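You operate a simulated robot arm through the tools that you are given. There is no shell and no other tool.

You run a simulated two-armed robot. Do the job below in one go: nothing can be reset, and whatever is moved stays where it is left.

TASK
Unbolt the cream box on the rails and draw the white board out.
Fine: set the blue switch to OUT for the push head and leave it so; bring the box back, open its lid and leave it open; the board rests on the railed plate. Where these are worked on the way, their far stop is far enough and under half their travel is too little: cream box on the rails.

Only the result counts: the job must be done as asked and must still hold three seconds after the hand-in. Knocking over, shifting, dropping, spilling or breaking anything else fails it. Lids that push on must go on centred and level and be pressed home; caps that screw on are set level and turned clockwise until they are tight.

THE ROBOT
Two 7-joint arms with two-finger parallel grippers on one trunk that stands fixed in place. Base frame: the origin is at the foot of the trunk, x ahead of it, y to its left, z up. Readings come in m, rad, newtons and seconds.
The left shoulder is at [0.03, 0.119, 1.11], the right one opposite. With the tool pointing down near the work surface each hand reaches from about 0.24 to 0.66 m from the base axis, measured 20 degrees to its own side. Payload 3.43 kg a hand.
Tool frame (each hand has its own): the origin (TCP) lies between the finger pads and is the grasp point; the fingertips stand 0.03 m ahead of it; z points along the fingers, y is the line along which they close. The gripper opens to 0.094 m. The fingers are 0.028 m wide and 0.01 m thick; the gripper's body (0.05 by 0.096 m) begins 0.055 m behind the TCP.
Orientation is that of the tool frame in the base frame, as a unit quaternion [x, y, z, w]. With the fingers straight down and closing along the base's y, the tool's x points along the base's -x, its y along +y and its z along -z.

THE INTERFACE
- The arms move only by the tool servo_tool. It takes "left_motion", "right_motion" or both (then of equal length, played together; a hand with none holds still); each is a list of rows, each a list of 7 numbers: the turn, a rotation vector about the tool's x, y, z in rad, then the shift along the tool's x, y, z in m, then the finger opening in m, from 0 to 0.094. In form: [[ax, ay, az, x, y, z, claw], ...]. A call has 1 to 20 rows; each row shifts and turns the commanded pose from where the row before left it, along the tool's axes as they then stand. A row lasts 0.2 s, in which the tool goes at most 0.05 m and 0.15 rad; a call with a longer step from one row to the next is refused whole, and so is a gripper value outside its range. Where a pose cannot be reached the arm comes as near as it can. A force on the tool above 90 N (or 10 N above the force at the start of the call, whichever is more), or a blocked arm, ends the call early, and 0.2 s more pass. The fingers move at their own pace (about 0.072 m/s each) and stop on an object; they squeeze with about 28 N. The grip force told is the motor's: it shows also when the fingers shut on nothing. Time passes only in rows, and 0.2 s behind the last, so rows that do not move let the fingers close. It gives the time, the measured TCP pose, the force on the tool (base axes), the opening and the grip force at its end, in the units of the frame above (readings bear some noise), with the torque about the TCP (base axes, N m) and any sound that the robot's microphone picked up.
- Cameras (640 x 400 px; columns grow to the right, rows downward): "scene" is now at [0.0388, -0.0131, 1.8055]; the picture's right is [-0.16, -0.99, 0.00], its down [-0.83, 0.14, -0.54] and it looks along [0.53, -0.09, -0.84] (base axes); focal length 344 px, centre (320, 200). "left" rides on the left gripper at [0.076, -0.014, -0.103] in its tool frame; the picture's right is [0.18, 0.98, 0.00], its down [-0.75, 0.14, -0.64] and it looks along [-0.63, 0.12, 0.77] (tool axes); focal length 243 px, centre (320, 200). "right" rides on the right gripper at [0.076, 0.014, -0.102] in its tool frame; the picture's right is [-0.18, 0.98, 0.00], its down [-0.75, -0.14, -0.64] and it looks along [-0.63, -0.12, 0.77] (tool axes); focal length 243 px, centre (320, 200). There is no depth. A picture from a camera that has moved, and an enlarged one, comes with that camera's place and axes in the base frame and with its lens.
- capture(camera): a new picture of that camera. The clock stands still meanwhile.
- slide_trunk(by): moves the trunk up (or, below 0, down) by that many m; the arms and the scene camera ride with it, the base frame stays. It gives what a move gives, with no picture.
- aim_head(pan, tilt): turns the head with the scene camera to pan (to the left, within 2.496 rad either way) and tilt (down, from -0.506 to 1.204), counted from straight ahead of the robot. It gives what a move gives.
- close_up(camera, box): a new picture of the part [left, top, right, bottom] of that camera's present view, enlarged. The clock stands still meanwhile.
- hand_in(): hands the job in; it is judged then, once.

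Places have to be worked out from the pictures, the camera data and where the tool is seen. Open the grippers and draw the arms clear of the work before you hand the job in, unless the task says otherwise.

The tools are called after "Emit:" by a JSON object that holds its "name" and its "arguments". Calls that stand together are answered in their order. servo_tool: Moves the arms, as the interface text tells. Its arguments: {"type":"object","properties":{"left_motion":{"type":"array"},"right_motion":{"type":"array"}},"required":[]} The other tools are called the same way: slide_trunk (by) moves the trunk up or down; aim_head (pan, tilt) turns the head that bears the scene camera; capture (camera) takes a picture; close_up (camera, box) takes an enlarged picture of a part of a camera's view; hand_in () hands the job in.

At the start:

```text
time_s: 0.0
left_tool_pos: [0.4242, 0.0674, 1.3396]
left_tcp_rot: [0.0, 1.0, 0.0, 0.0]
left_contact_force: [-0.2, 0.7, -0.8]
left_torque: [0.02, -0.02, 0.01]
left_gripper_width: 0.0941
left_grip_force: 0.0
right_tool_pos: [0.3662, -0.2895, 1.2409]
right_tcp_rot: [0.0, 1.0, 0.0, 0.0]
right_contact_force: [-0.4, -1.0, 0.3]
right_torque: [0.01, -0.04, 0.0]
right_gripper_width: 0.0938
right_grip_force: 0.1
trunk travel left (down, up): [-0.375, 0.035]
head pan, tilt (commanded): [-0.161, 0.998]
```

scene: 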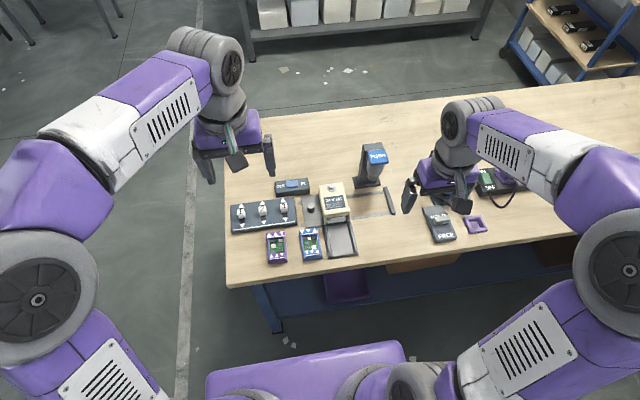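
right: 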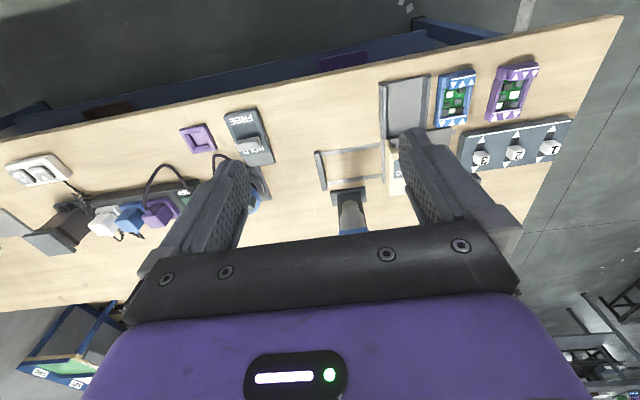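
left: 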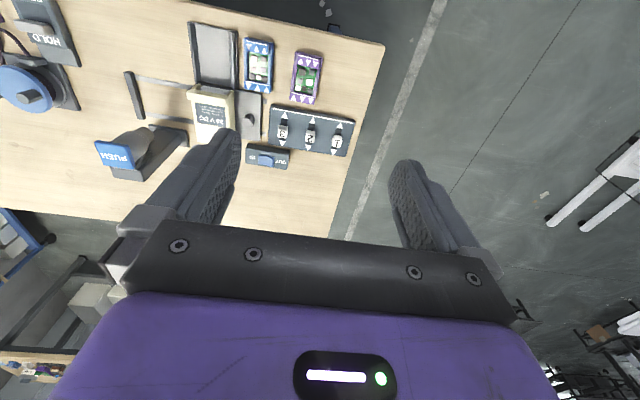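

I start with enlarged views of the work area to find the box, switch, bolt and plate.

Emit:
{"name": "close_up", "arguments": {"camera": "scene", "box": [220, 130, 420, 270]}}

Emit:
{"name": "close_up", "arguments": {"camera": "left", "box": [80, 10, 380, 200]}}

Emit:
{"name": "close_up", "arguments": {"camera": "scene", "box": [400, 130, 600, 270]}}

```text
2.86 times, centred on (320, 200) of scene
camera zoom: at [0.0388, -0.0131, 1.8055], right [-0.16, -0.99, 0.0], down [-0.83, 0.14, -0.54], along [0.53, -0.09, -0.84], focal length 982 px, centre (320, 200)
```

zoom: 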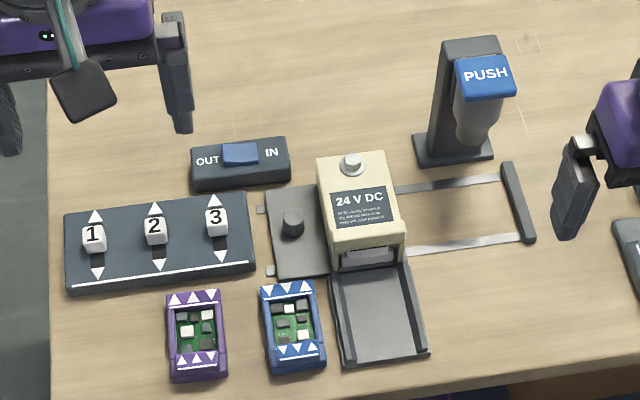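

```text
2.11 times, centred on (230, 105) of left
camera zoom: at [0.3478, 0.0518, 1.4414], right [-0.18, 0.98, 0.0], down [0.75, 0.14, 0.64], along [0.63, 0.12, -0.77], focal length 511 px, centre (510, 400)
```

zoom: 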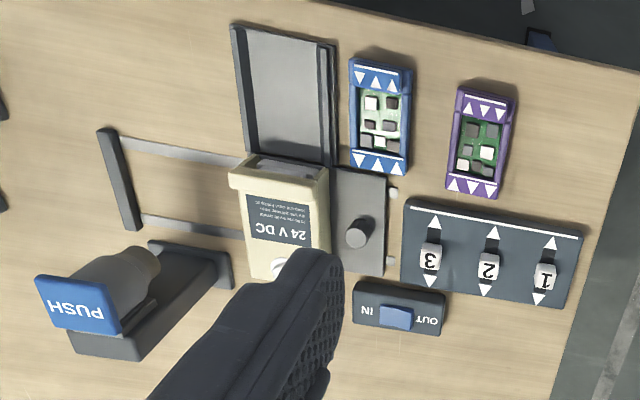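

```text
2.86 times, centred on (500, 200) of scene
camera zoom: at [0.0388, -0.0131, 1.8055], right [-0.16, -0.99, 0.0], down [-0.83, 0.14, -0.54], along [0.53, -0.09, -0.84], focal length 982 px, centre (-194, 200)
```

zoom: 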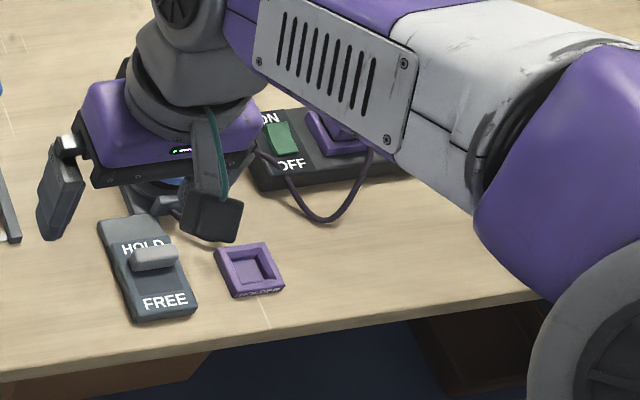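

The box, rails and OUT/IN switch are visible. I zoom further to see the details of the bolt, lid and switch.

Emit:
{"name": "close_up", "arguments": {"camera": "scene", "box": [296, 170, 360, 210]}}

Emit:
{"name": "close_up", "arguments": {"camera": "scene", "box": [296, 205, 376, 255]}}

Emit:
{"name": "close_up", "arguments": {"camera": "scene", "box": [345, 135, 409, 195]}}

Emit:
{"name": "close_up", "arguments": {"camera": "left", "box": [180, 15, 300, 90]}}

Emit:
{"name": "close_up", "arguments": {"camera": "left", "box": [170, 70, 290, 170]}}

Emit:
{"name": "close_up", "arguments": {"camera": "right", "box": [300, 60, 420, 240]}}

```text
10.00 times, centred on (328, 190) of scene
camera zoom: at [0.0388, -0.0131, 1.8055], right [-0.16, -0.99, 0.0], down [-0.83, 0.14, -0.54], along [0.53, -0.09, -0.84], focal length 3436 px, centre (240, 300)
```

zoom: 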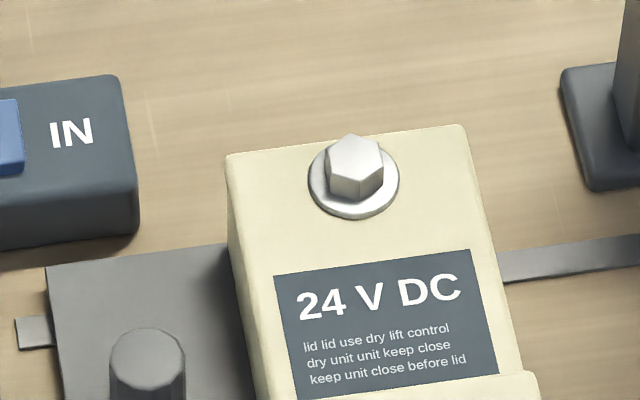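

```text
8.00 times, centred on (336, 230) of scene
camera zoom: at [0.0388, -0.0131, 1.8055], right [-0.16, -0.99, 0.0], down [-0.83, 0.14, -0.54], along [0.53, -0.09, -0.84], focal length 2749 px, centre (192, -40)
```

zoom: 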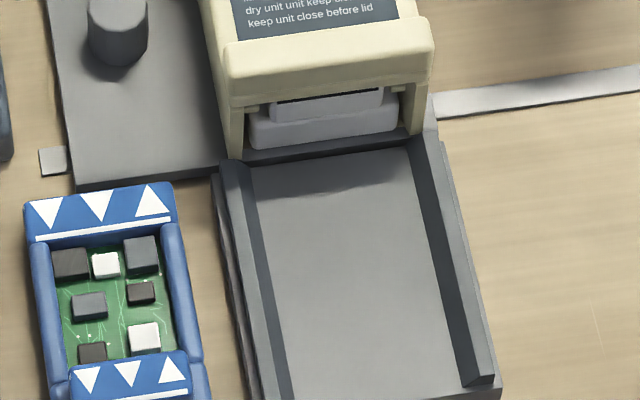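

```text
6.67 times, centred on (377, 165) of scene
camera zoom: at [0.0388, -0.0131, 1.8055], right [-0.16, -0.99, 0.0], down [-0.83, 0.14, -0.54], along [0.53, -0.09, -0.84], focal length 2291 px, centre (-60, 433)
```

zoom: 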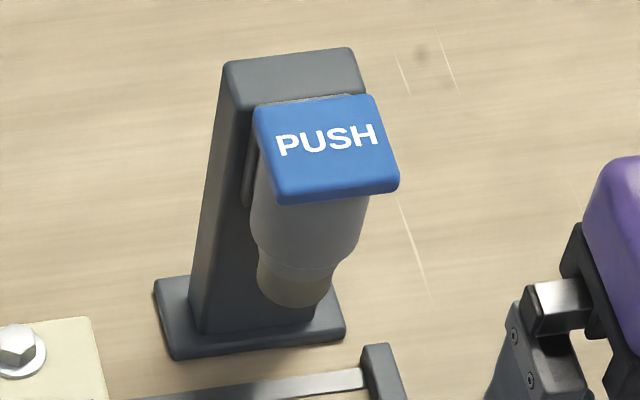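

```text
5.33 times, centred on (240, 52) of left
camera zoom: at [0.3478, 0.0518, 1.4414], right [-0.18, 0.98, 0.0], down [0.75, 0.14, 0.64], along [0.63, 0.12, -0.77], focal length 1294 px, centre (747, 987)
```

zoom: 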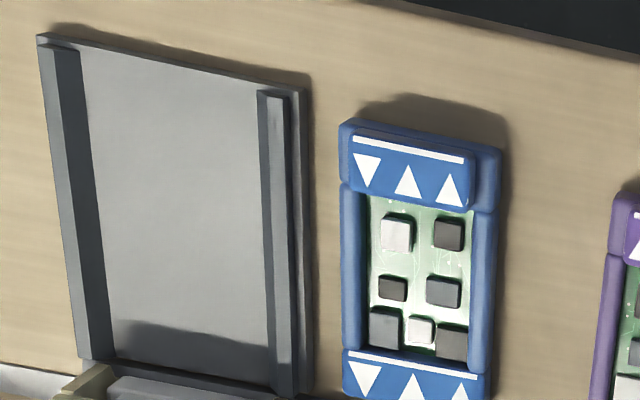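

```text
4.00 times, centred on (230, 120) of left
camera zoom: at [0.3478, 0.0518, 1.4414], right [-0.18, 0.98, 0.0], down [0.75, 0.14, 0.64], along [0.63, 0.12, -0.77], focal length 970 px, centre (680, 520)
```

zoom: 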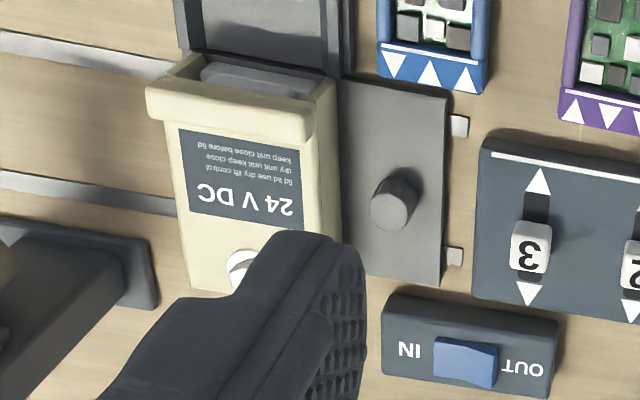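

```text
2.22 times, centred on (360, 150) of right
camera zoom: at [0.2881, -0.2741, 1.3418], right [0.18, 0.98, 0.0], down [0.75, -0.14, 0.64], along [0.63, -0.12, -0.77], focal length 539 px, centre (231, 311)
```

zoom: 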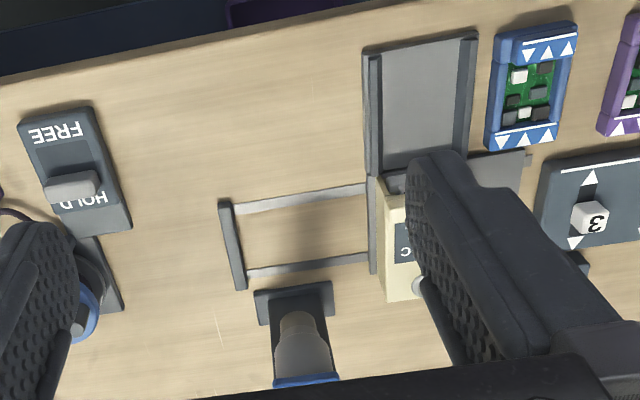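

The layout is clear: the box carriage with a knob runs on rails toward the PUSH head, a bolt on the box top, and a railed tray in front. I bring the left hand nearer for a closer wrist view of the switch, bolt and box.

Emit:
{"name": "servo_tool", "arguments": {"left_motion": [[0, 0, 0, 0.009, -0.004, 0.035, 0.094], [0, 0, 0, 0.009, -0.004, 0.035, 0.094], [0, 0, 0, 0.009, -0.004, 0.035, 0.094], [0, 0, 0, 0.009, -0.004, 0.035, 0.094], [0, 0, 0, 0.009, -0.004, 0.035, 0.094]]}}

Emit:
{"name": "capture", "arguments": {"camera": "left"}}

Emit:
{"name": "capture", "arguments": {"camera": "scene"}}

```text
time_s: 1.2
left_tool_pos: [0.3805, 0.0467, 1.1659]
left_tcp_rot: [0.001, 1.0, 0.0, -0.001]
left_contact_force: [-0.5, 0.6, -0.5]
left_torque: [-0.01, -0.03, -0.04]
left_gripper_width: 0.094
left_grip_force: 0.1
right_tool_pos: [0.3651, -0.2884, 1.2417]
right_tcp_rot: [0.0, 1.0, 0.0, 0.0]
right_contact_force: [0.5, -0.2, 0.1]
right_torque: [0.03, 0.0, 0.02]
right_gripper_width: 0.094
right_grip_force: 0.1
trunk travel left (down, up): [-0.375, 0.035]
head pan, tilt (commanded): [-0.161, 0.998]
```

```text
taken
camera left: at [0.3041, 0.0325, 1.2673], right [-0.18, 0.98, 0.0], down [0.75, 0.14, 0.64], along [0.63, 0.12, -0.77], focal length 243 px, centre (320, 200)
```

left: 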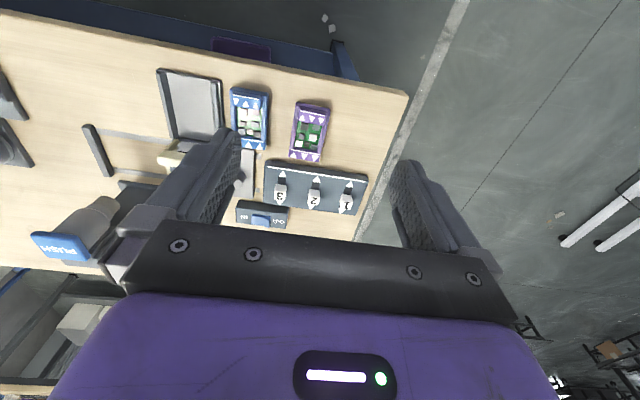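

```text
taken
camera scene: at [0.0393, -0.0136, 1.8055], right [-0.16, -0.99, 0.0], down [-0.83, 0.14, -0.54], along [0.53, -0.09, -0.84], focal length 344 px, centre (320, 200)
```

scene: 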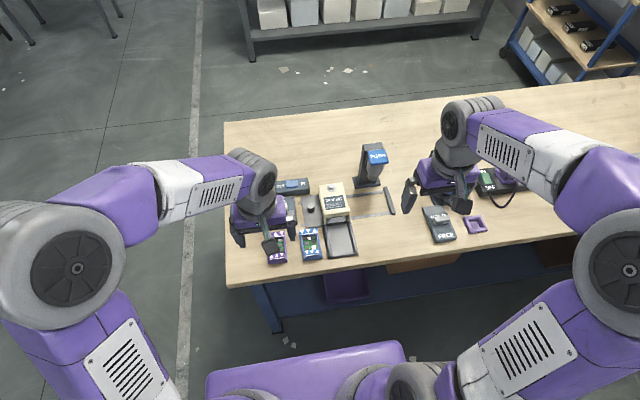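

The wrist camera looks ahead and down, so I move the left hand further forward and to the right, above the box, for a clear near view.

Emit:
{"name": "servo_tool", "arguments": {"left_motion": [[0, 0, 0, -0.03, -0.03, 0.0, 0.094], [0, 0, 0, -0.03, -0.03, 0.0, 0.094], [0, 0, 0, -0.03, -0.03, 0.0, 0.094], [0, 0, 0, -0.03, -0.03, 0.0, 0.094], [0, 0, 0, -0.02, -0.02, 0.0, 0.094]]}}

Emit:
{"name": "capture", "arguments": {"camera": "left"}}

Emit:
{"name": "close_up", "arguments": {"camera": "left", "box": [220, 0, 420, 130]}}

```text
time_s: 2.4
left_tool_pos: [0.5181, -0.097, 1.1677]
left_tcp_rot: [0.0, 1.0, 0.0, 0.0]
left_contact_force: [-0.2, 0.0, -0.7]
left_torque: [-0.01, -0.01, 0.0]
left_gripper_width: 0.0941
left_grip_force: 0.0
right_tool_pos: [0.3642, -0.2887, 1.2411]
right_tcp_rot: [0.001, 1.0, 0.0, 0.0]
right_contact_force: [0.0, -0.6, 0.1]
right_torque: [-0.04, 0.03, 0.01]
right_gripper_width: 0.0941
right_grip_force: 0.1
trunk travel left (down, up): [-0.375, 0.035]
head pan, tilt (commanded): [-0.161, 0.998]
```

```text
taken
camera left: at [0.4408, -0.1108, 1.2686], right [-0.18, 0.98, 0.0], down [0.75, 0.14, 0.64], along [0.63, 0.12, -0.77], focal length 243 px, centre (320, 200)
```

left: 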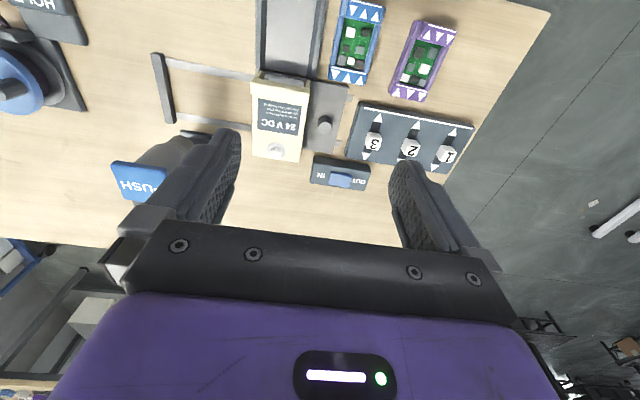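

```text
3.08 times, centred on (320, 65) of left
camera zoom: at [0.4408, -0.1108, 1.2686], right [-0.18, 0.98, 0.0], down [0.75, 0.14, 0.64], along [0.63, 0.12, -0.77], focal length 746 px, centre (320, 615)
```

zoom: 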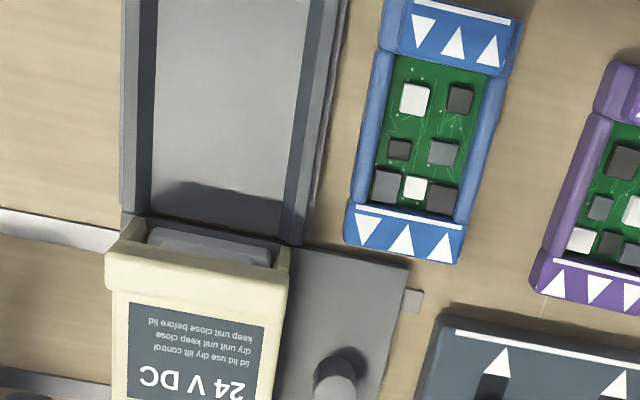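

This view shows the assembly well. I zoom in on the bolt, knob and switch from here.

Emit:
{"name": "close_up", "arguments": {"camera": "left", "box": [240, 70, 380, 200]}}

Emit:
{"name": "close_up", "arguments": {"camera": "left", "box": [100, 40, 260, 210]}}

Emit:
{"name": "close_up", "arguments": {"camera": "left", "box": [235, 60, 320, 115]}}

Emit:
{"name": "close_up", "arguments": {"camera": "scene", "box": [270, 150, 430, 270]}}

```text
3.08 times, centred on (310, 135) of left
camera zoom: at [0.4408, -0.1108, 1.2686], right [-0.18, 0.98, 0.0], down [0.75, 0.14, 0.64], along [0.63, 0.12, -0.77], focal length 746 px, centre (351, 400)
```

zoom: 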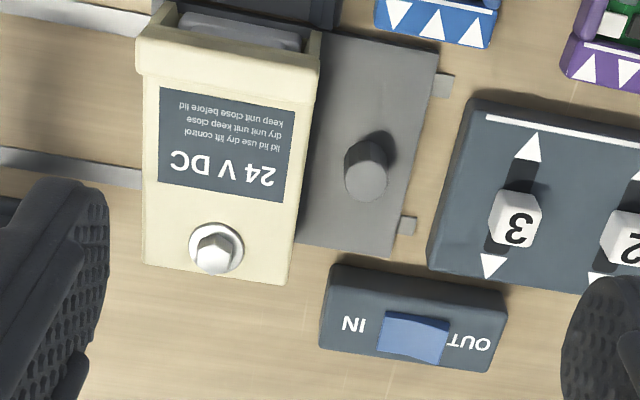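

```text
2.35 times, centred on (180, 125) of left
camera zoom: at [0.4408, -0.1108, 1.2686], right [-0.18, 0.98, 0.0], down [0.75, 0.14, 0.64], along [0.63, 0.12, -0.77], focal length 571 px, centre (649, 376)
```

zoom: 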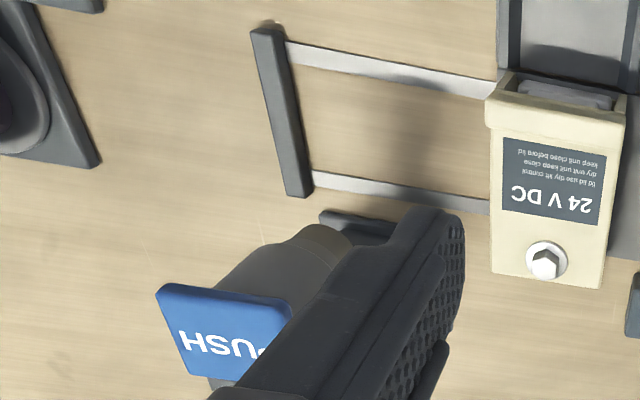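

```text
7.27 times, centred on (278, 88) of left
camera zoom: at [0.4408, -0.1108, 1.2686], right [-0.18, 0.98, 0.0], down [0.75, 0.14, 0.64], along [0.63, 0.12, -0.77], focal length 1764 px, centre (629, 1018)
```

zoom: 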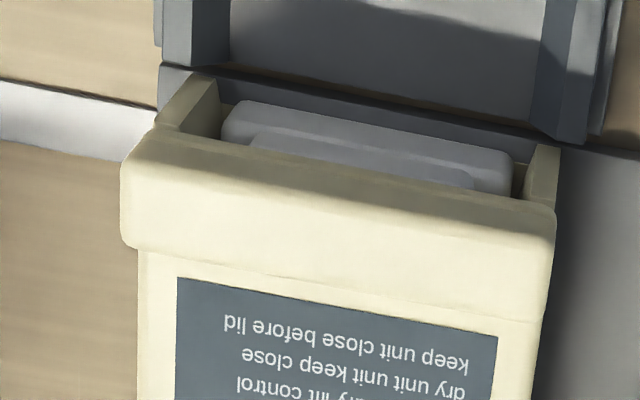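

```text
3.33 times, centred on (350, 210) of scene
camera zoom: at [0.0392, -0.0136, 1.8055], right [-0.16, -0.99, 0.0], down [-0.83, 0.14, -0.54], along [0.53, -0.09, -0.84], focal length 1145 px, centre (220, 167)
```

zoom: 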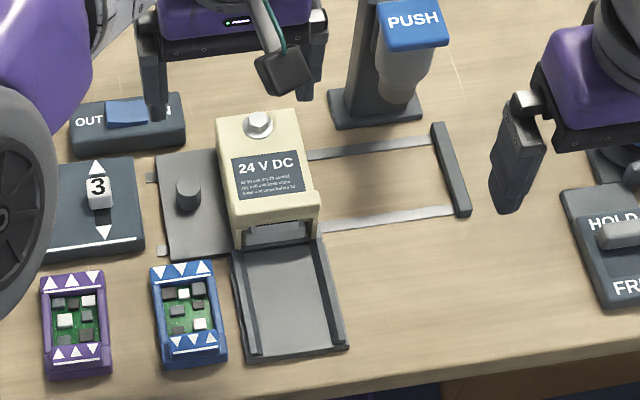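

I zoom on the switch itself and the bolt to learn how they work.

Emit:
{"name": "close_up", "arguments": {"camera": "left", "box": [305, 145, 375, 195]}}

Emit:
{"name": "close_up", "arguments": {"camera": "left", "box": [255, 130, 315, 170]}}

Emit:
{"name": "close_up", "arguments": {"camera": "right", "box": [200, 60, 440, 240]}}

Emit:
{"name": "close_up", "arguments": {"camera": "scene", "box": [280, 168, 320, 200]}}

```text
8.00 times, centred on (340, 170) of left
camera zoom: at [0.4408, -0.1108, 1.2686], right [-0.18, 0.98, 0.0], down [0.75, 0.14, 0.64], along [0.63, 0.12, -0.77], focal length 1941 px, centre (160, 440)
```

zoom: 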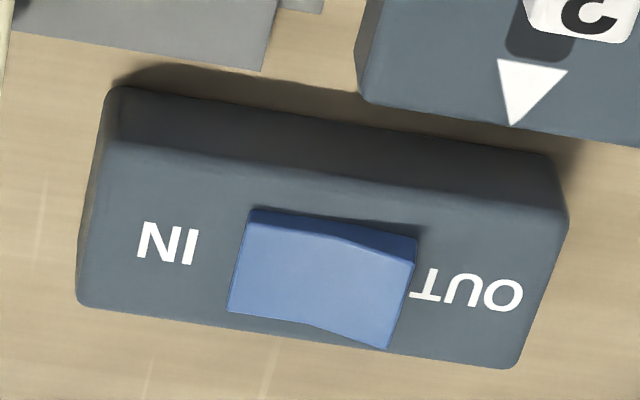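

```text
10.00 times, centred on (285, 150) of left
camera zoom: at [0.4408, -0.1108, 1.2686], right [-0.18, 0.98, 0.0], down [0.75, 0.14, 0.64], along [0.63, 0.12, -0.77], focal length 2426 px, centre (670, 700)
```

zoom: 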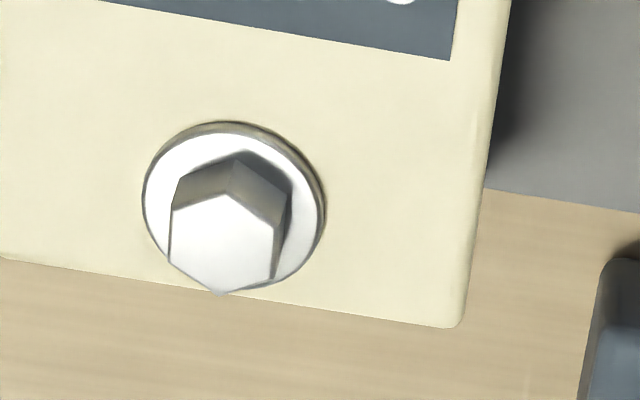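

```text
2.22 times, centred on (320, 150) of right
camera zoom: at [0.2884, -0.2744, 1.3416], right [0.18, 0.98, 0.0], down [0.75, -0.14, 0.64], along [0.63, -0.12, -0.77], focal length 539 px, centre (320, 311)
```

zoom: 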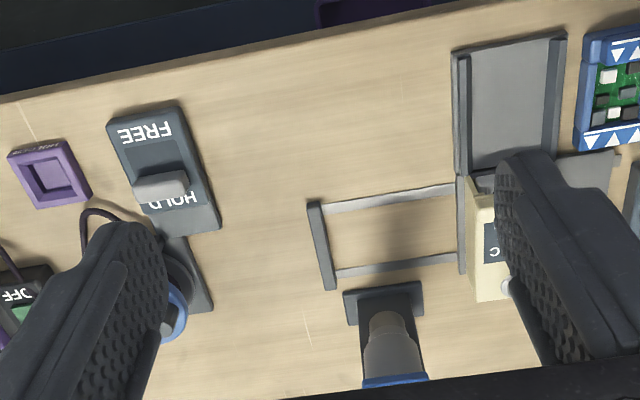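

```text
12.50 times, centred on (300, 184) of scene
camera zoom: at [0.0392, -0.0136, 1.8055], right [-0.16, -0.99, 0.0], down [-0.83, 0.14, -0.54], along [0.53, -0.09, -0.84], focal length 4295 px, centre (570, 400)
```

zoom: 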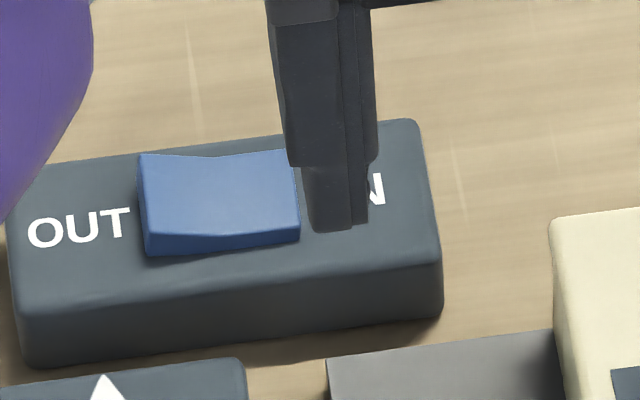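

The blue control is a rocker whose OUT end (at about x 0.695, y −0.012) stands raised, so it is now at IN. I pitch the left hand forward, shut the fingers and move to hover above the OUT end.

Emit:
{"name": "servo_tool", "arguments": {"left_motion": [[0, -0.15, 0, 0, 0, 0, 0.0], [0, -0.15, 0, 0, 0, 0, 0.0], [0, -0.15, 0, 0, 0, 0, 0.0], [0, -0.15, 0, 0, 0, 0, 0.0], [0, 0, 0, -0.0068, 0.0101, 0.0281, 0.0], [0, 0, 0, -0.0068, 0.0101, 0.0281, 0.0], [0, 0, 0, -0.0068, 0.0101, 0.0281, 0.0], [0, 0, 0, -0.0068, 0.0101, 0.0281, 0.0], [0, 0, 0, -0.0068, 0.0101, 0.0281, 0.0], [0, 0, 0, -0.0068, 0.0101, 0.0281, 0.0], [0, 0, 0, -0.0068, 0.0101, 0.0281, 0.0], [0, 0, 0, -0.0068, 0.0101, 0.0281, 0.0]]}}

Emit:
{"name": "capture", "arguments": {"camera": "left"}}

Emit:
{"name": "close_up", "arguments": {"camera": "scene", "box": [240, 130, 400, 230]}}

```text
time_s: 5.0
left_tool_pos: [0.6911, -0.0142, 1.0064]
left_tcp_rot: [0.0, 0.956, -0.001, 0.295]
left_contact_force: [-0.7, 0.2, 0.4]
left_torque: [-0.03, 0.0, -0.02]
left_gripper_width: 0.0002
left_grip_force: 27.5
right_tool_pos: [0.3656, -0.289, 1.2411]
right_tcp_rot: [0.001, 1.0, 0.0, 0.0]
right_contact_force: [0.1, 0.0, 0.4]
right_torque: [0.01, 0.0, -0.01]
right_gripper_width: 0.0939
right_grip_force: 0.1
trunk travel left (down, up): [-0.375, 0.035]
head pan, tilt (commanded): [-0.161, 0.998]
```

```text
taken
camera left: at [0.5705, -0.0283, 1.0477], right [-0.15, 0.98, -0.1], down [0.26, 0.14, 0.95], along [0.95, 0.12, -0.28], focal length 243 px, centre (320, 200)
```

left: 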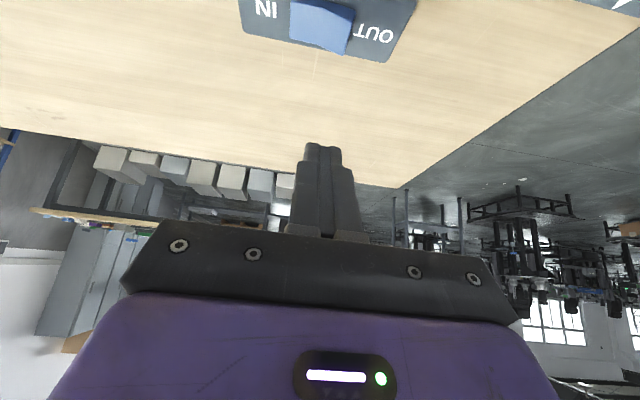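

```text
4.00 times, centred on (320, 180) of scene
camera zoom: at [0.0402, -0.0124, 1.8054], right [-0.16, -0.99, 0.0], down [-0.83, 0.13, -0.54], along [0.53, -0.09, -0.84], focal length 1374 px, centre (320, 280)
```

zoom: 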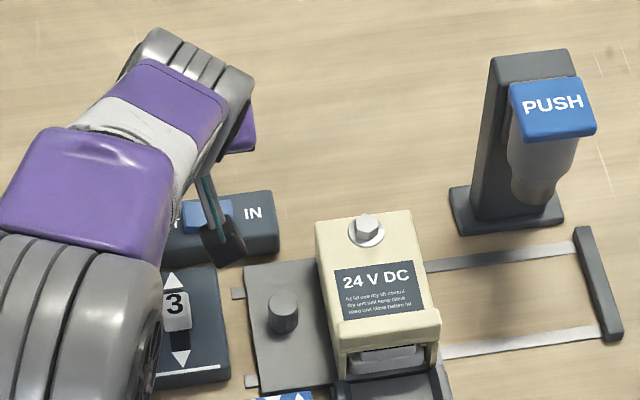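

The hand reached the hover pose; the lowest fingertip corner should be at about (0.697, −0.014, 0.974). I descend gently toward the raised OUT end in small steps.

Emit:
{"name": "servo_tool", "arguments": {"left_motion": [[0, 0, 0, 0.0113, 0, 0.0165, 0.0], [0, 0, 0, 0.0113, 0, 0.0165, 0.0], [0, 0, 0, 0.0085, 0, 0.0124, 0.0], [0, 0, 0, 0.0, 0, 0.0, 0.0]]}}

Emit:
{"name": "close_up", "arguments": {"camera": "scene", "box": [270, 160, 330, 200]}}

Emit:
{"name": "close_up", "arguments": {"camera": "left", "box": [220, 0, 420, 180]}}

```text
time_s: 6.0
left_tool_pos: [0.6922, -0.0131, 0.9534]
left_tcp_rot: [0.0, 0.955, -0.001, 0.295]
left_contact_force: [-0.3, 0.6, -0.2]
left_torque: [-0.02, -0.01, 0.0]
left_gripper_width: 0.0
left_grip_force: 28.0
right_tool_pos: [0.3649, -0.2885, 1.2407]
right_tcp_rot: [0.0, 1.0, 0.0, -0.001]
right_contact_force: [-0.7, 0.2, -0.6]
right_torque: [0.0, 0.01, 0.03]
right_gripper_width: 0.0939
right_grip_force: 0.0
trunk travel left (down, up): [-0.375, 0.035]
head pan, tilt (commanded): [-0.161, 0.998]
```

```text
10.00 times, centred on (300, 180) of scene
camera zoom: at [0.0387, -0.013, 1.8055], right [-0.16, -0.99, 0.0], down [-0.83, 0.14, -0.54], along [0.53, -0.09, -0.84], focal length 3436 px, centre (520, 400)
```

zoom: 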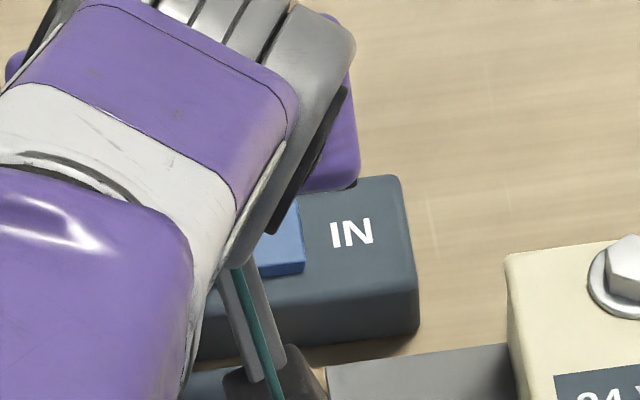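

```text
2.22 times, centred on (320, 90) of left
camera zoom: at [0.5711, -0.0266, 0.9945], right [-0.15, 0.98, -0.1], down [0.26, 0.14, 0.96], along [0.95, 0.12, -0.28], focal length 539 px, centre (320, 444)
```

zoom: 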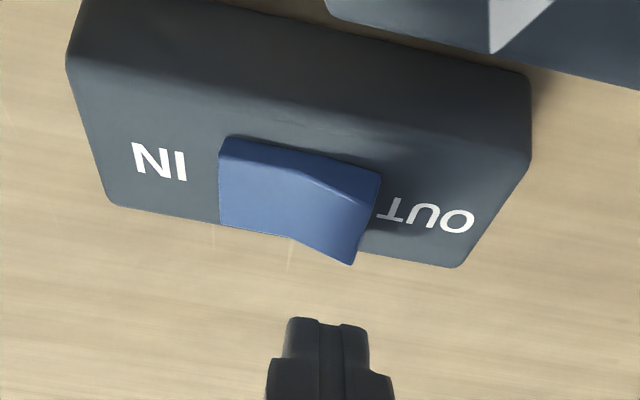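

The picture confirms a rocker with its OUT end up, and my fingertips are above it. I shift 2 mm toward its middle and press down in 5 mm steps.

Emit:
{"name": "servo_tool", "arguments": {"left_motion": [[0, 0, 0, 0.0056, -0.002, 0.0083, 0.0], [0, 0, 0, 0.0056, 0, 0.0083, 0.0], [0, 0, 0, 0.0028, 0, 0.0041, 0.0], [0, 0, 0, 0.0017, 0, 0.0025, 0.0], [0, 0, 0, 0.0, 0, 0.0, 0.0]]}}

Emit:
{"name": "close_up", "arguments": {"camera": "left", "box": [220, 0, 420, 180]}}

```text
time_s: 7.2
left_tool_pos: [0.6929, -0.0135, 0.9314]
left_tcp_rot: [0.0, 0.954, -0.001, 0.3]
left_contact_force: [-2.4, 7.4, 25.3]
left_torque: [-0.02, -0.1, 0.03]
left_gripper_width: 0.0
left_grip_force: 28.2
right_tool_pos: [0.3618, -0.2888, 1.2435]
right_tcp_rot: [0.0, 1.0, 0.0, 0.002]
right_contact_force: [0.2, -0.1, -0.6]
right_torque: [0.0, 0.0, 0.03]
right_gripper_width: 0.0943
right_grip_force: 0.1
trunk travel left (down, up): [-0.375, 0.035]
head pan, tilt (commanded): [-0.161, 0.998]
heard: click
```

```text
2.22 times, centred on (320, 90) of left
camera zoom: at [0.5711, -0.0284, 0.9702], right [-0.15, 0.98, -0.11], down [0.25, 0.14, 0.96], along [0.96, 0.12, -0.27], focal length 539 px, centre (320, 444)
```

zoom: 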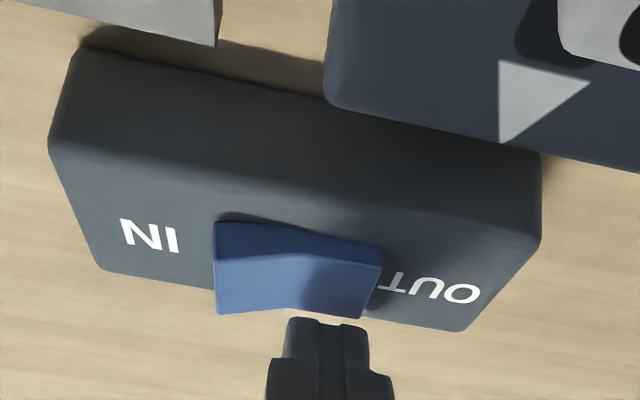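

A click was heard and the IN end is now up. I lift the left hand straight off and check the switch state.

Emit:
{"name": "servo_tool", "arguments": {"left_motion": [[0, 0, 0, -0.0113, 0, -0.0165, 0.0], [0, 0, 0, -0.0113, 0, -0.0165, 0.0], [0, 0, 0, -0.0226, 0, -0.033, 0.0], [0, 0, 0, -0.0226, 0, -0.033, 0.0], [0, 0, 0, 0.0, 0, 0.0, 0.0]]}}

Emit:
{"name": "close_up", "arguments": {"camera": "left", "box": [220, 0, 420, 180]}}

```text
time_s: 8.4
left_tool_pos: [0.6941, -0.0157, 1.0472]
left_tcp_rot: [0.001, 0.956, -0.001, 0.294]
left_contact_force: [-0.1, 0.1, 0.2]
left_torque: [-0.02, 0.01, -0.03]
left_gripper_width: 0.0
left_grip_force: 27.4
right_tool_pos: [0.3668, -0.2896, 1.2413]
right_tcp_rot: [0.0, 1.0, 0.0, 0.0]
right_contact_force: [0.4, -0.1, 0.9]
right_torque: [0.03, -0.01, -0.02]
right_gripper_width: 0.0939
right_grip_force: 0.1
trunk travel left (down, up): [-0.375, 0.035]
head pan, tilt (commanded): [-0.161, 0.998]
```

```text
2.22 times, centred on (320, 90) of left
camera zoom: at [0.5726, -0.0295, 1.0878], right [-0.15, 0.98, -0.1], down [0.26, 0.14, 0.95], along [0.95, 0.12, -0.28], focal length 539 px, centre (320, 444)
```

zoom: 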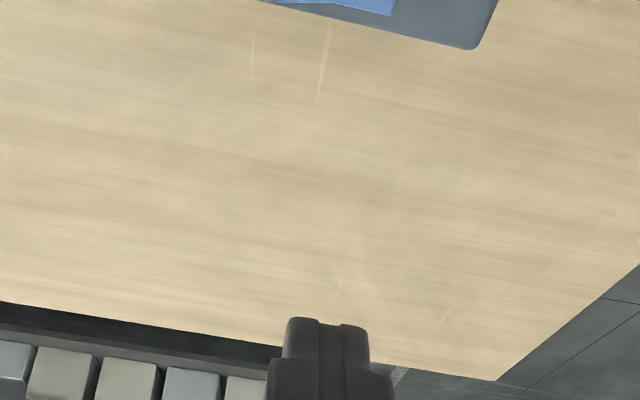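

The switch rocked over with a click. I retract the left hand to a parked spot while turning the right hand a quarter turn so its fingers will close along x about the carriage knob.

Emit:
{"name": "servo_tool", "arguments": {"left_motion": [[0, 0, 0, 0.0138, 0.025, -0.0276, 0.0], [0, 0, 0, 0.0138, 0.025, -0.0276, 0.0], [0, 0, 0, 0.0138, 0.025, -0.0276, 0.0], [0, 0, 0, 0.0138, 0.025, -0.0276, 0.0], [0, 0, 0, 0.0138, 0.025, -0.0276, 0.0], [0, 0, 0, 0.0138, 0.025, -0.0276, 0.0], [0, 0, 0, 0.0138, 0.025, -0.0276, 0.0], [0, 0, 0, 0.0138, 0.025, -0.0276, 0.0], [0, 0, 0, 0.0138, 0.025, -0.0276, 0.0], [0, 0, 0, 0.0138, 0.025, -0.0276, 0.0], [0, 0.15, 0, 0, 0, 0, 0.05], [0, 0.15, 0, 0, 0, 0, 0.094], [0, 0.15, 0, 0, 0, 0, 0.094], [0, 0.15, 0, 0, 0, 0, 0.094], [0, 0, 0, 0, 0, 0, 0.094]], "right_motion": [[0, 0, 0.145, 0, 0, 0, 0.06], [0, 0, 0.145, 0, 0, 0, 0.06], [0, 0, 0.145, 0, 0, 0, 0.06], [0, 0, 0.145, 0, 0, 0, 0.06], [0, 0, 0.145, 0, 0, 0, 0.06], [0, 0, 0.145, 0, 0, 0, 0.06], [0, 0, 0.145, 0, 0, 0, 0.06], [0, 0, 0.145, 0, 0, 0, 0.06], [0, 0, 0.145, 0, 0, 0, 0.06], [0, 0, 0.145, 0, 0, 0, 0.06], [0, 0, 0.1208, 0, 0, 0, 0.06], [0, 0, 0, 0, 0, 0, 0.06], [0, 0, 0, 0, 0, 0, 0.06], [0, 0, 0, 0, 0, 0, 0.06], [0, 0, 0, 0, 0, 0, 0.06]]}}

Emit:
{"name": "capture", "arguments": {"camera": "scene"}}

Emit:
{"name": "close_up", "arguments": {"camera": "scene", "box": [270, 130, 430, 230]}}

Emit:
{"name": "capture", "arguments": {"camera": "right"}}

```text
time_s: 11.6
left_tool_pos: [0.4217, 0.2339, 1.1968]
left_tcp_rot: [0.0, 1.0, 0.001, -0.001]
left_contact_force: [-0.1, -0.9, 1.1]
left_torque: [0.02, -0.04, -0.01]
left_gripper_width: 0.094
left_grip_force: 0.0
right_tool_pos: [0.3646, -0.2887, 1.2406]
right_tcp_rot: [0.708, 0.706, 0.0, 0.0]
right_contact_force: [0.2, -0.6, 0.1]
right_torque: [-0.01, -0.03, 0.03]
right_gripper_width: 0.06
right_grip_force: 0.0
trunk travel left (down, up): [-0.375, 0.035]
head pan, tilt (commanded): [-0.161, 0.998]
```

```text
taken
camera scene: at [0.0375, -0.013, 1.8055], right [-0.16, -0.99, 0.0], down [-0.83, 0.14, -0.54], along [0.54, -0.09, -0.84], focal length 344 px, centre (320, 200)
```

scene: 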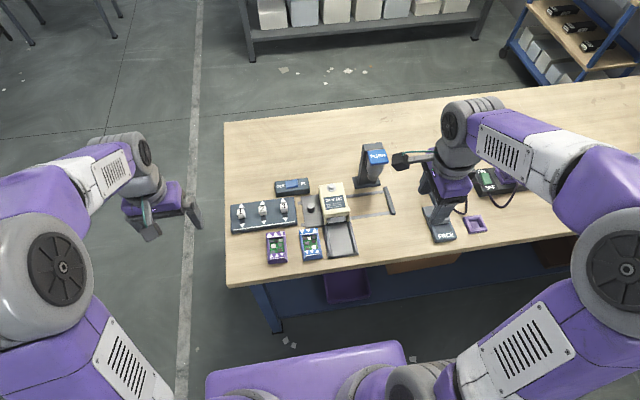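

```text
4.00 times, centred on (350, 180) of scene
camera zoom: at [0.0375, -0.013, 1.8055], right [-0.16, -0.99, 0.0], down [-0.83, 0.14, -0.54], along [0.54, -0.09, -0.84], focal length 1374 px, centre (200, 280)
```

zoom: 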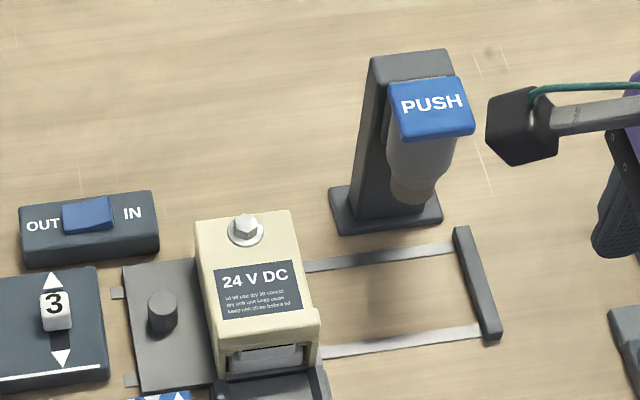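

```text
taken
camera right: at [0.3778, -0.2125, 1.341], right [0.98, -0.18, 0.0], down [-0.14, -0.75, 0.64], along [-0.12, -0.63, -0.77], focal length 243 px, centre (320, 200)
```

right: 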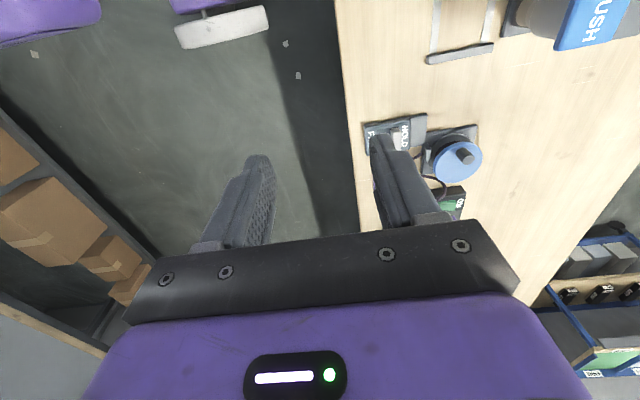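

Switch shows the OUT end pressed. Now the right hand (fingers closing along x) goes to hover over the carriage knob at about (0.598, −0.074).

Emit:
{"name": "servo_tool", "arguments": {"right_motion": [[0, 0, 0, 0.0306, 0.0333, 0.01, 0.05], [0, 0, 0, 0.0306, 0.0333, 0.01, 0.05], [0, 0, 0, 0.0306, 0.0333, 0.01, 0.05], [0, 0, 0, 0.0306, 0.0333, 0.01, 0.05], [0, 0, 0, 0.0306, 0.0333, 0.01, 0.05], [0, 0, 0, 0.0306, 0.0333, 0.01, 0.05], [0, 0, 0, 0.0306, 0.0333, 0.01, 0.05], [0, 0, 0, 0, 0, 0.04, 0.05], [0, 0, 0, 0, 0, 0.04, 0.05], [0, 0, 0, 0, 0, 0.04, 0.05], [0, 0, 0, 0, 0, 0.04, 0.05], [0, 0, 0, 0, 0, 0.0, 0.05]]}}

Emit:
{"name": "capture", "arguments": {"camera": "right"}}

Emit:
{"name": "close_up", "arguments": {"camera": "scene", "box": [260, 140, 420, 240]}}

Emit:
{"name": "capture", "arguments": {"camera": "left"}}

```text
time_s: 14.2
left_tool_pos: [0.4218, 0.2347, 1.1966]
left_tcp_rot: [-0.001, 1.0, 0.0, 0.0]
left_contact_force: [-0.3, 0.5, -0.2]
left_torque: [0.05, 0.0, -0.01]
left_gripper_width: 0.0943
left_grip_force: 0.0
right_tool_pos: [0.5993, -0.0755, 1.0138]
right_tcp_rot: [0.708, 0.706, 0.0, 0.001]
right_contact_force: [0.0, -0.2, 0.1]
right_torque: [-0.04, -0.04, -0.02]
right_gripper_width: 0.0502
right_grip_force: 0.1
trunk travel left (down, up): [-0.375, 0.035]
head pan, tilt (commanded): [-0.161, 0.998]
```

```text
taken
camera right: at [0.6131, 0.0023, 1.1136], right [0.98, -0.18, 0.0], down [-0.14, -0.75, 0.64], along [-0.12, -0.63, -0.77], focal length 243 px, centre (320, 200)
```

right: 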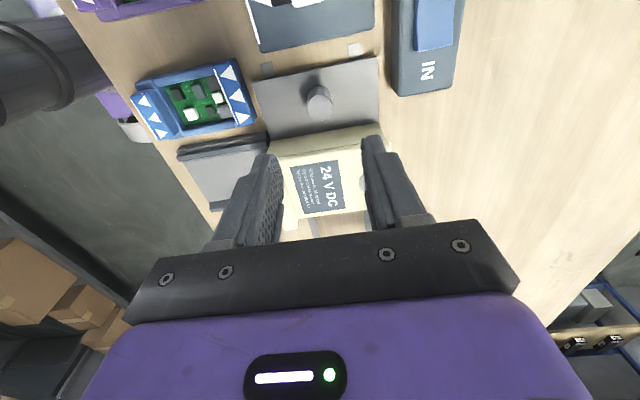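

```text
4.00 times, centred on (340, 190) of scene
camera zoom: at [0.0383, -0.0129, 1.8055], right [-0.16, -0.99, 0.0], down [-0.83, 0.13, -0.54], along [0.53, -0.09, -0.84], focal length 1374 px, centre (240, 240)
```

zoom: 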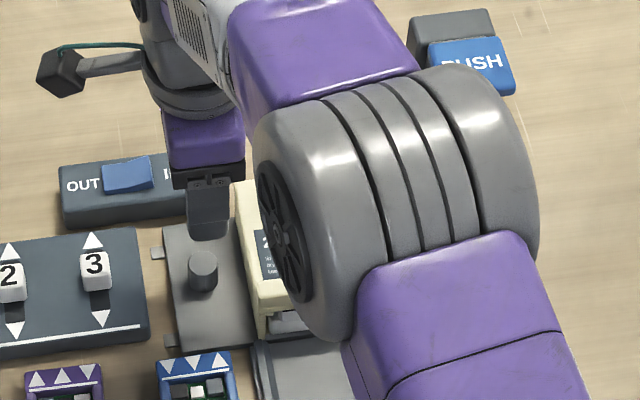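

```text
taken
camera left: at [0.3453, 0.2195, 1.2973], right [-0.18, 0.98, 0.0], down [0.75, 0.14, 0.64], along [0.63, 0.12, -0.77], focal length 243 px, centre (320, 200)
```

left: 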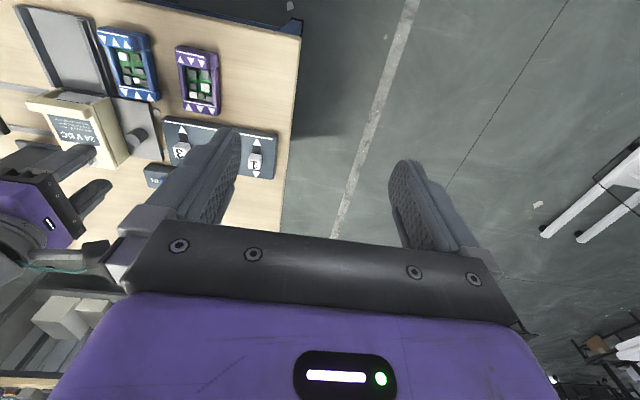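

The hand hovers near the knob. I zoom the right camera to line up precisely.

Emit:
{"name": "close_up", "arguments": {"camera": "right", "box": [240, 50, 400, 150]}}

Emit:
{"name": "close_up", "arguments": {"camera": "left", "box": [0, 70, 200, 200]}}

```text
4.00 times, centred on (320, 100) of right
camera zoom: at [0.6131, 0.0023, 1.1136], right [0.98, -0.18, 0.0], down [-0.14, -0.75, 0.64], along [-0.12, -0.63, -0.77], focal length 970 px, centre (320, 600)
```

zoom: 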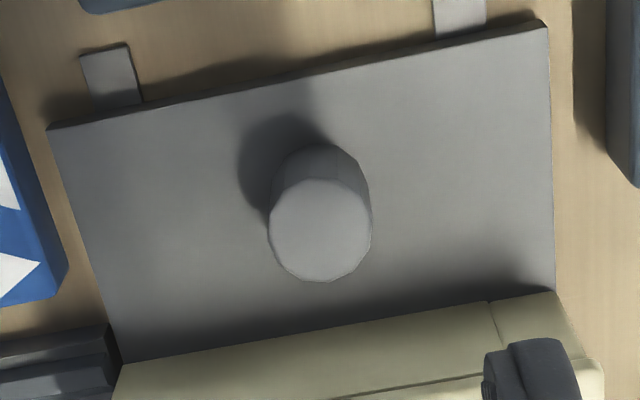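

```text
3.08 times, centred on (100, 135) of left
camera zoom: at [0.3453, 0.2195, 1.2973], right [-0.18, 0.98, 0.0], down [0.75, 0.14, 0.64], along [0.63, 0.12, -0.77], focal length 746 px, centre (997, 400)
```

zoom: 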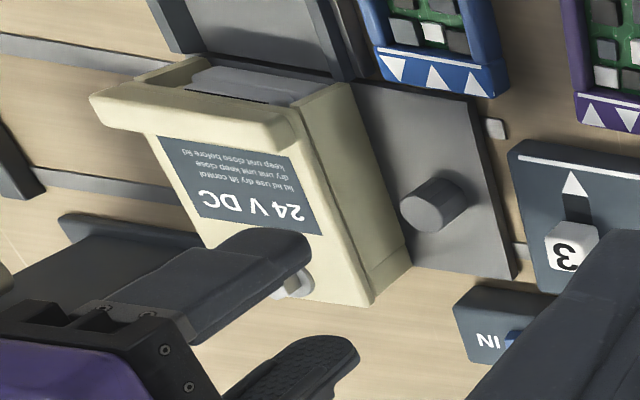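

The knob top centre is at about (0.599, −0.072, 0.897), radius 11 mm. I descend so the fingertips straddle it just above the plate, then close.

Emit:
{"name": "servo_tool", "arguments": {"right_motion": [[0, 0, 0, 0.003, 0, 0.033, 0.05], [0, 0, 0, 0, 0, 0.033, 0.05], [0, 0, 0, 0, 0, 0.025, 0.05], [0, 0, 0, 0, 0, 0.013, 0.05], [0, 0, 0, 0, 0, 0, 0.05]]}}

Emit:
{"name": "close_up", "arguments": {"camera": "right", "box": [220, 60, 420, 200]}}

Emit:
{"name": "close_up", "arguments": {"camera": "left", "box": [0, 70, 200, 200]}}

```text
time_s: 15.4
left_tool_pos: [0.4212, 0.2328, 1.1965]
left_tcp_rot: [-0.001, 1.0, -0.001, 0.0]
left_contact_force: [0.2, -0.6, -0.3]
left_torque: [-0.05, 0.0, 0.01]
left_gripper_width: 0.094
left_grip_force: 0.0
right_tool_pos: [0.6, -0.0721, 0.9094]
right_tcp_rot: [0.707, 0.707, 0.001, 0.0]
right_contact_force: [0.0, 1.1, -0.7]
right_torque: [-0.01, 0.0, 0.01]
right_gripper_width: 0.05
right_grip_force: 0.1
trunk travel left (down, up): [-0.375, 0.035]
head pan, tilt (commanded): [-0.161, 0.998]
```

```text
2.86 times, centred on (320, 130) of right
camera zoom: at [0.613, 0.0045, 1.01], right [0.98, -0.18, 0.0], down [-0.14, -0.75, 0.64], along [-0.12, -0.63, -0.77], focal length 693 px, centre (320, 400)
```

zoom: 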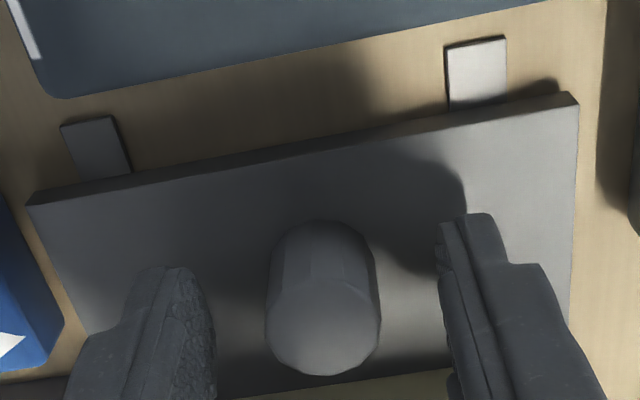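

```text
3.08 times, centred on (100, 135) of left
camera zoom: at [0.3456, 0.2194, 1.2972], right [-0.18, 0.98, 0.0], down [0.75, 0.14, 0.64], along [0.63, 0.12, -0.77], focal length 746 px, centre (997, 400)
```

zoom: 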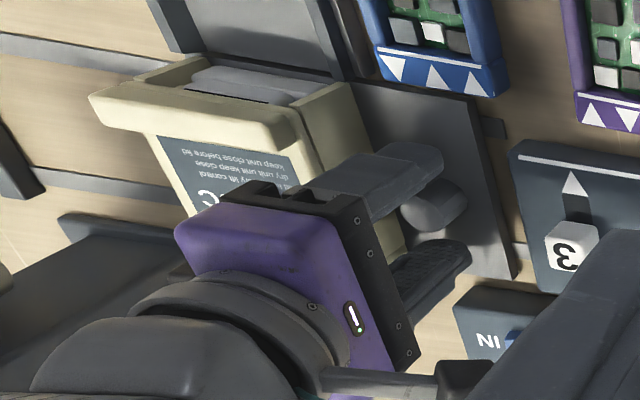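

The fingers straddle the knob well. I close on it and try a first small slide toward −y.

Emit:
{"name": "servo_tool", "arguments": {"right_motion": [[0, 0, 0, 0, 0, 0, 0.0], [0, 0, 0, 0, 0, 0, 0.0], [0, 0, 0, -0.005, 0, 0, 0.0], [0, 0, 0, -0.01, 0, 0, 0.0], [0, 0, 0, -0.01, 0, 0, 0.0], [0, 0, 0, 0, 0, 0, 0.0]]}}

Emit:
{"name": "close_up", "arguments": {"camera": "left", "box": [0, 0, 200, 200]}}

```text
time_s: 16.8
left_tool_pos: [0.4223, 0.2326, 1.1971]
left_tcp_rot: [0.0, 1.0, 0.001, 0.001]
left_contact_force: [0.2, -0.3, 0.2]
left_torque: [-0.02, -0.01, 0.01]
left_gripper_width: 0.094
left_grip_force: 0.1
right_tool_pos: [0.6, -0.0959, 0.9086]
right_tcp_rot: [0.708, 0.706, 0.002, 0.002]
right_contact_force: [6.8, -0.8, 14.6]
right_torque: [0.43, 0.38, -0.12]
right_gripper_width: 0.0237
right_grip_force: 45.2
trunk travel left (down, up): [-0.375, 0.035]
head pan, tilt (commanded): [-0.161, 0.998]
```

```text
2.00 times, centred on (100, 100) of left
camera zoom: at [0.3453, 0.2195, 1.2974], right [-0.18, 0.98, 0.0], down [0.75, 0.14, 0.64], along [0.63, 0.12, -0.77], focal length 485 px, centre (760, 400)
```

zoom: 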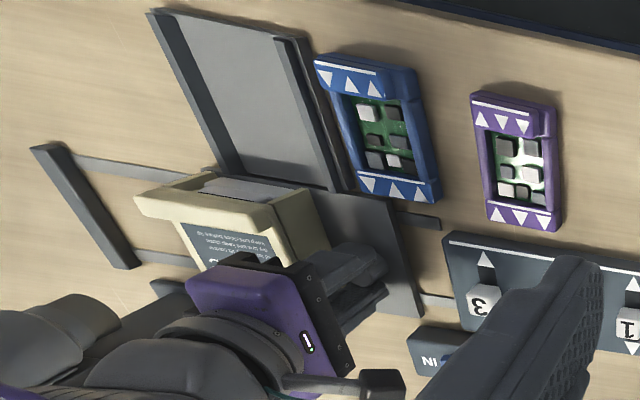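

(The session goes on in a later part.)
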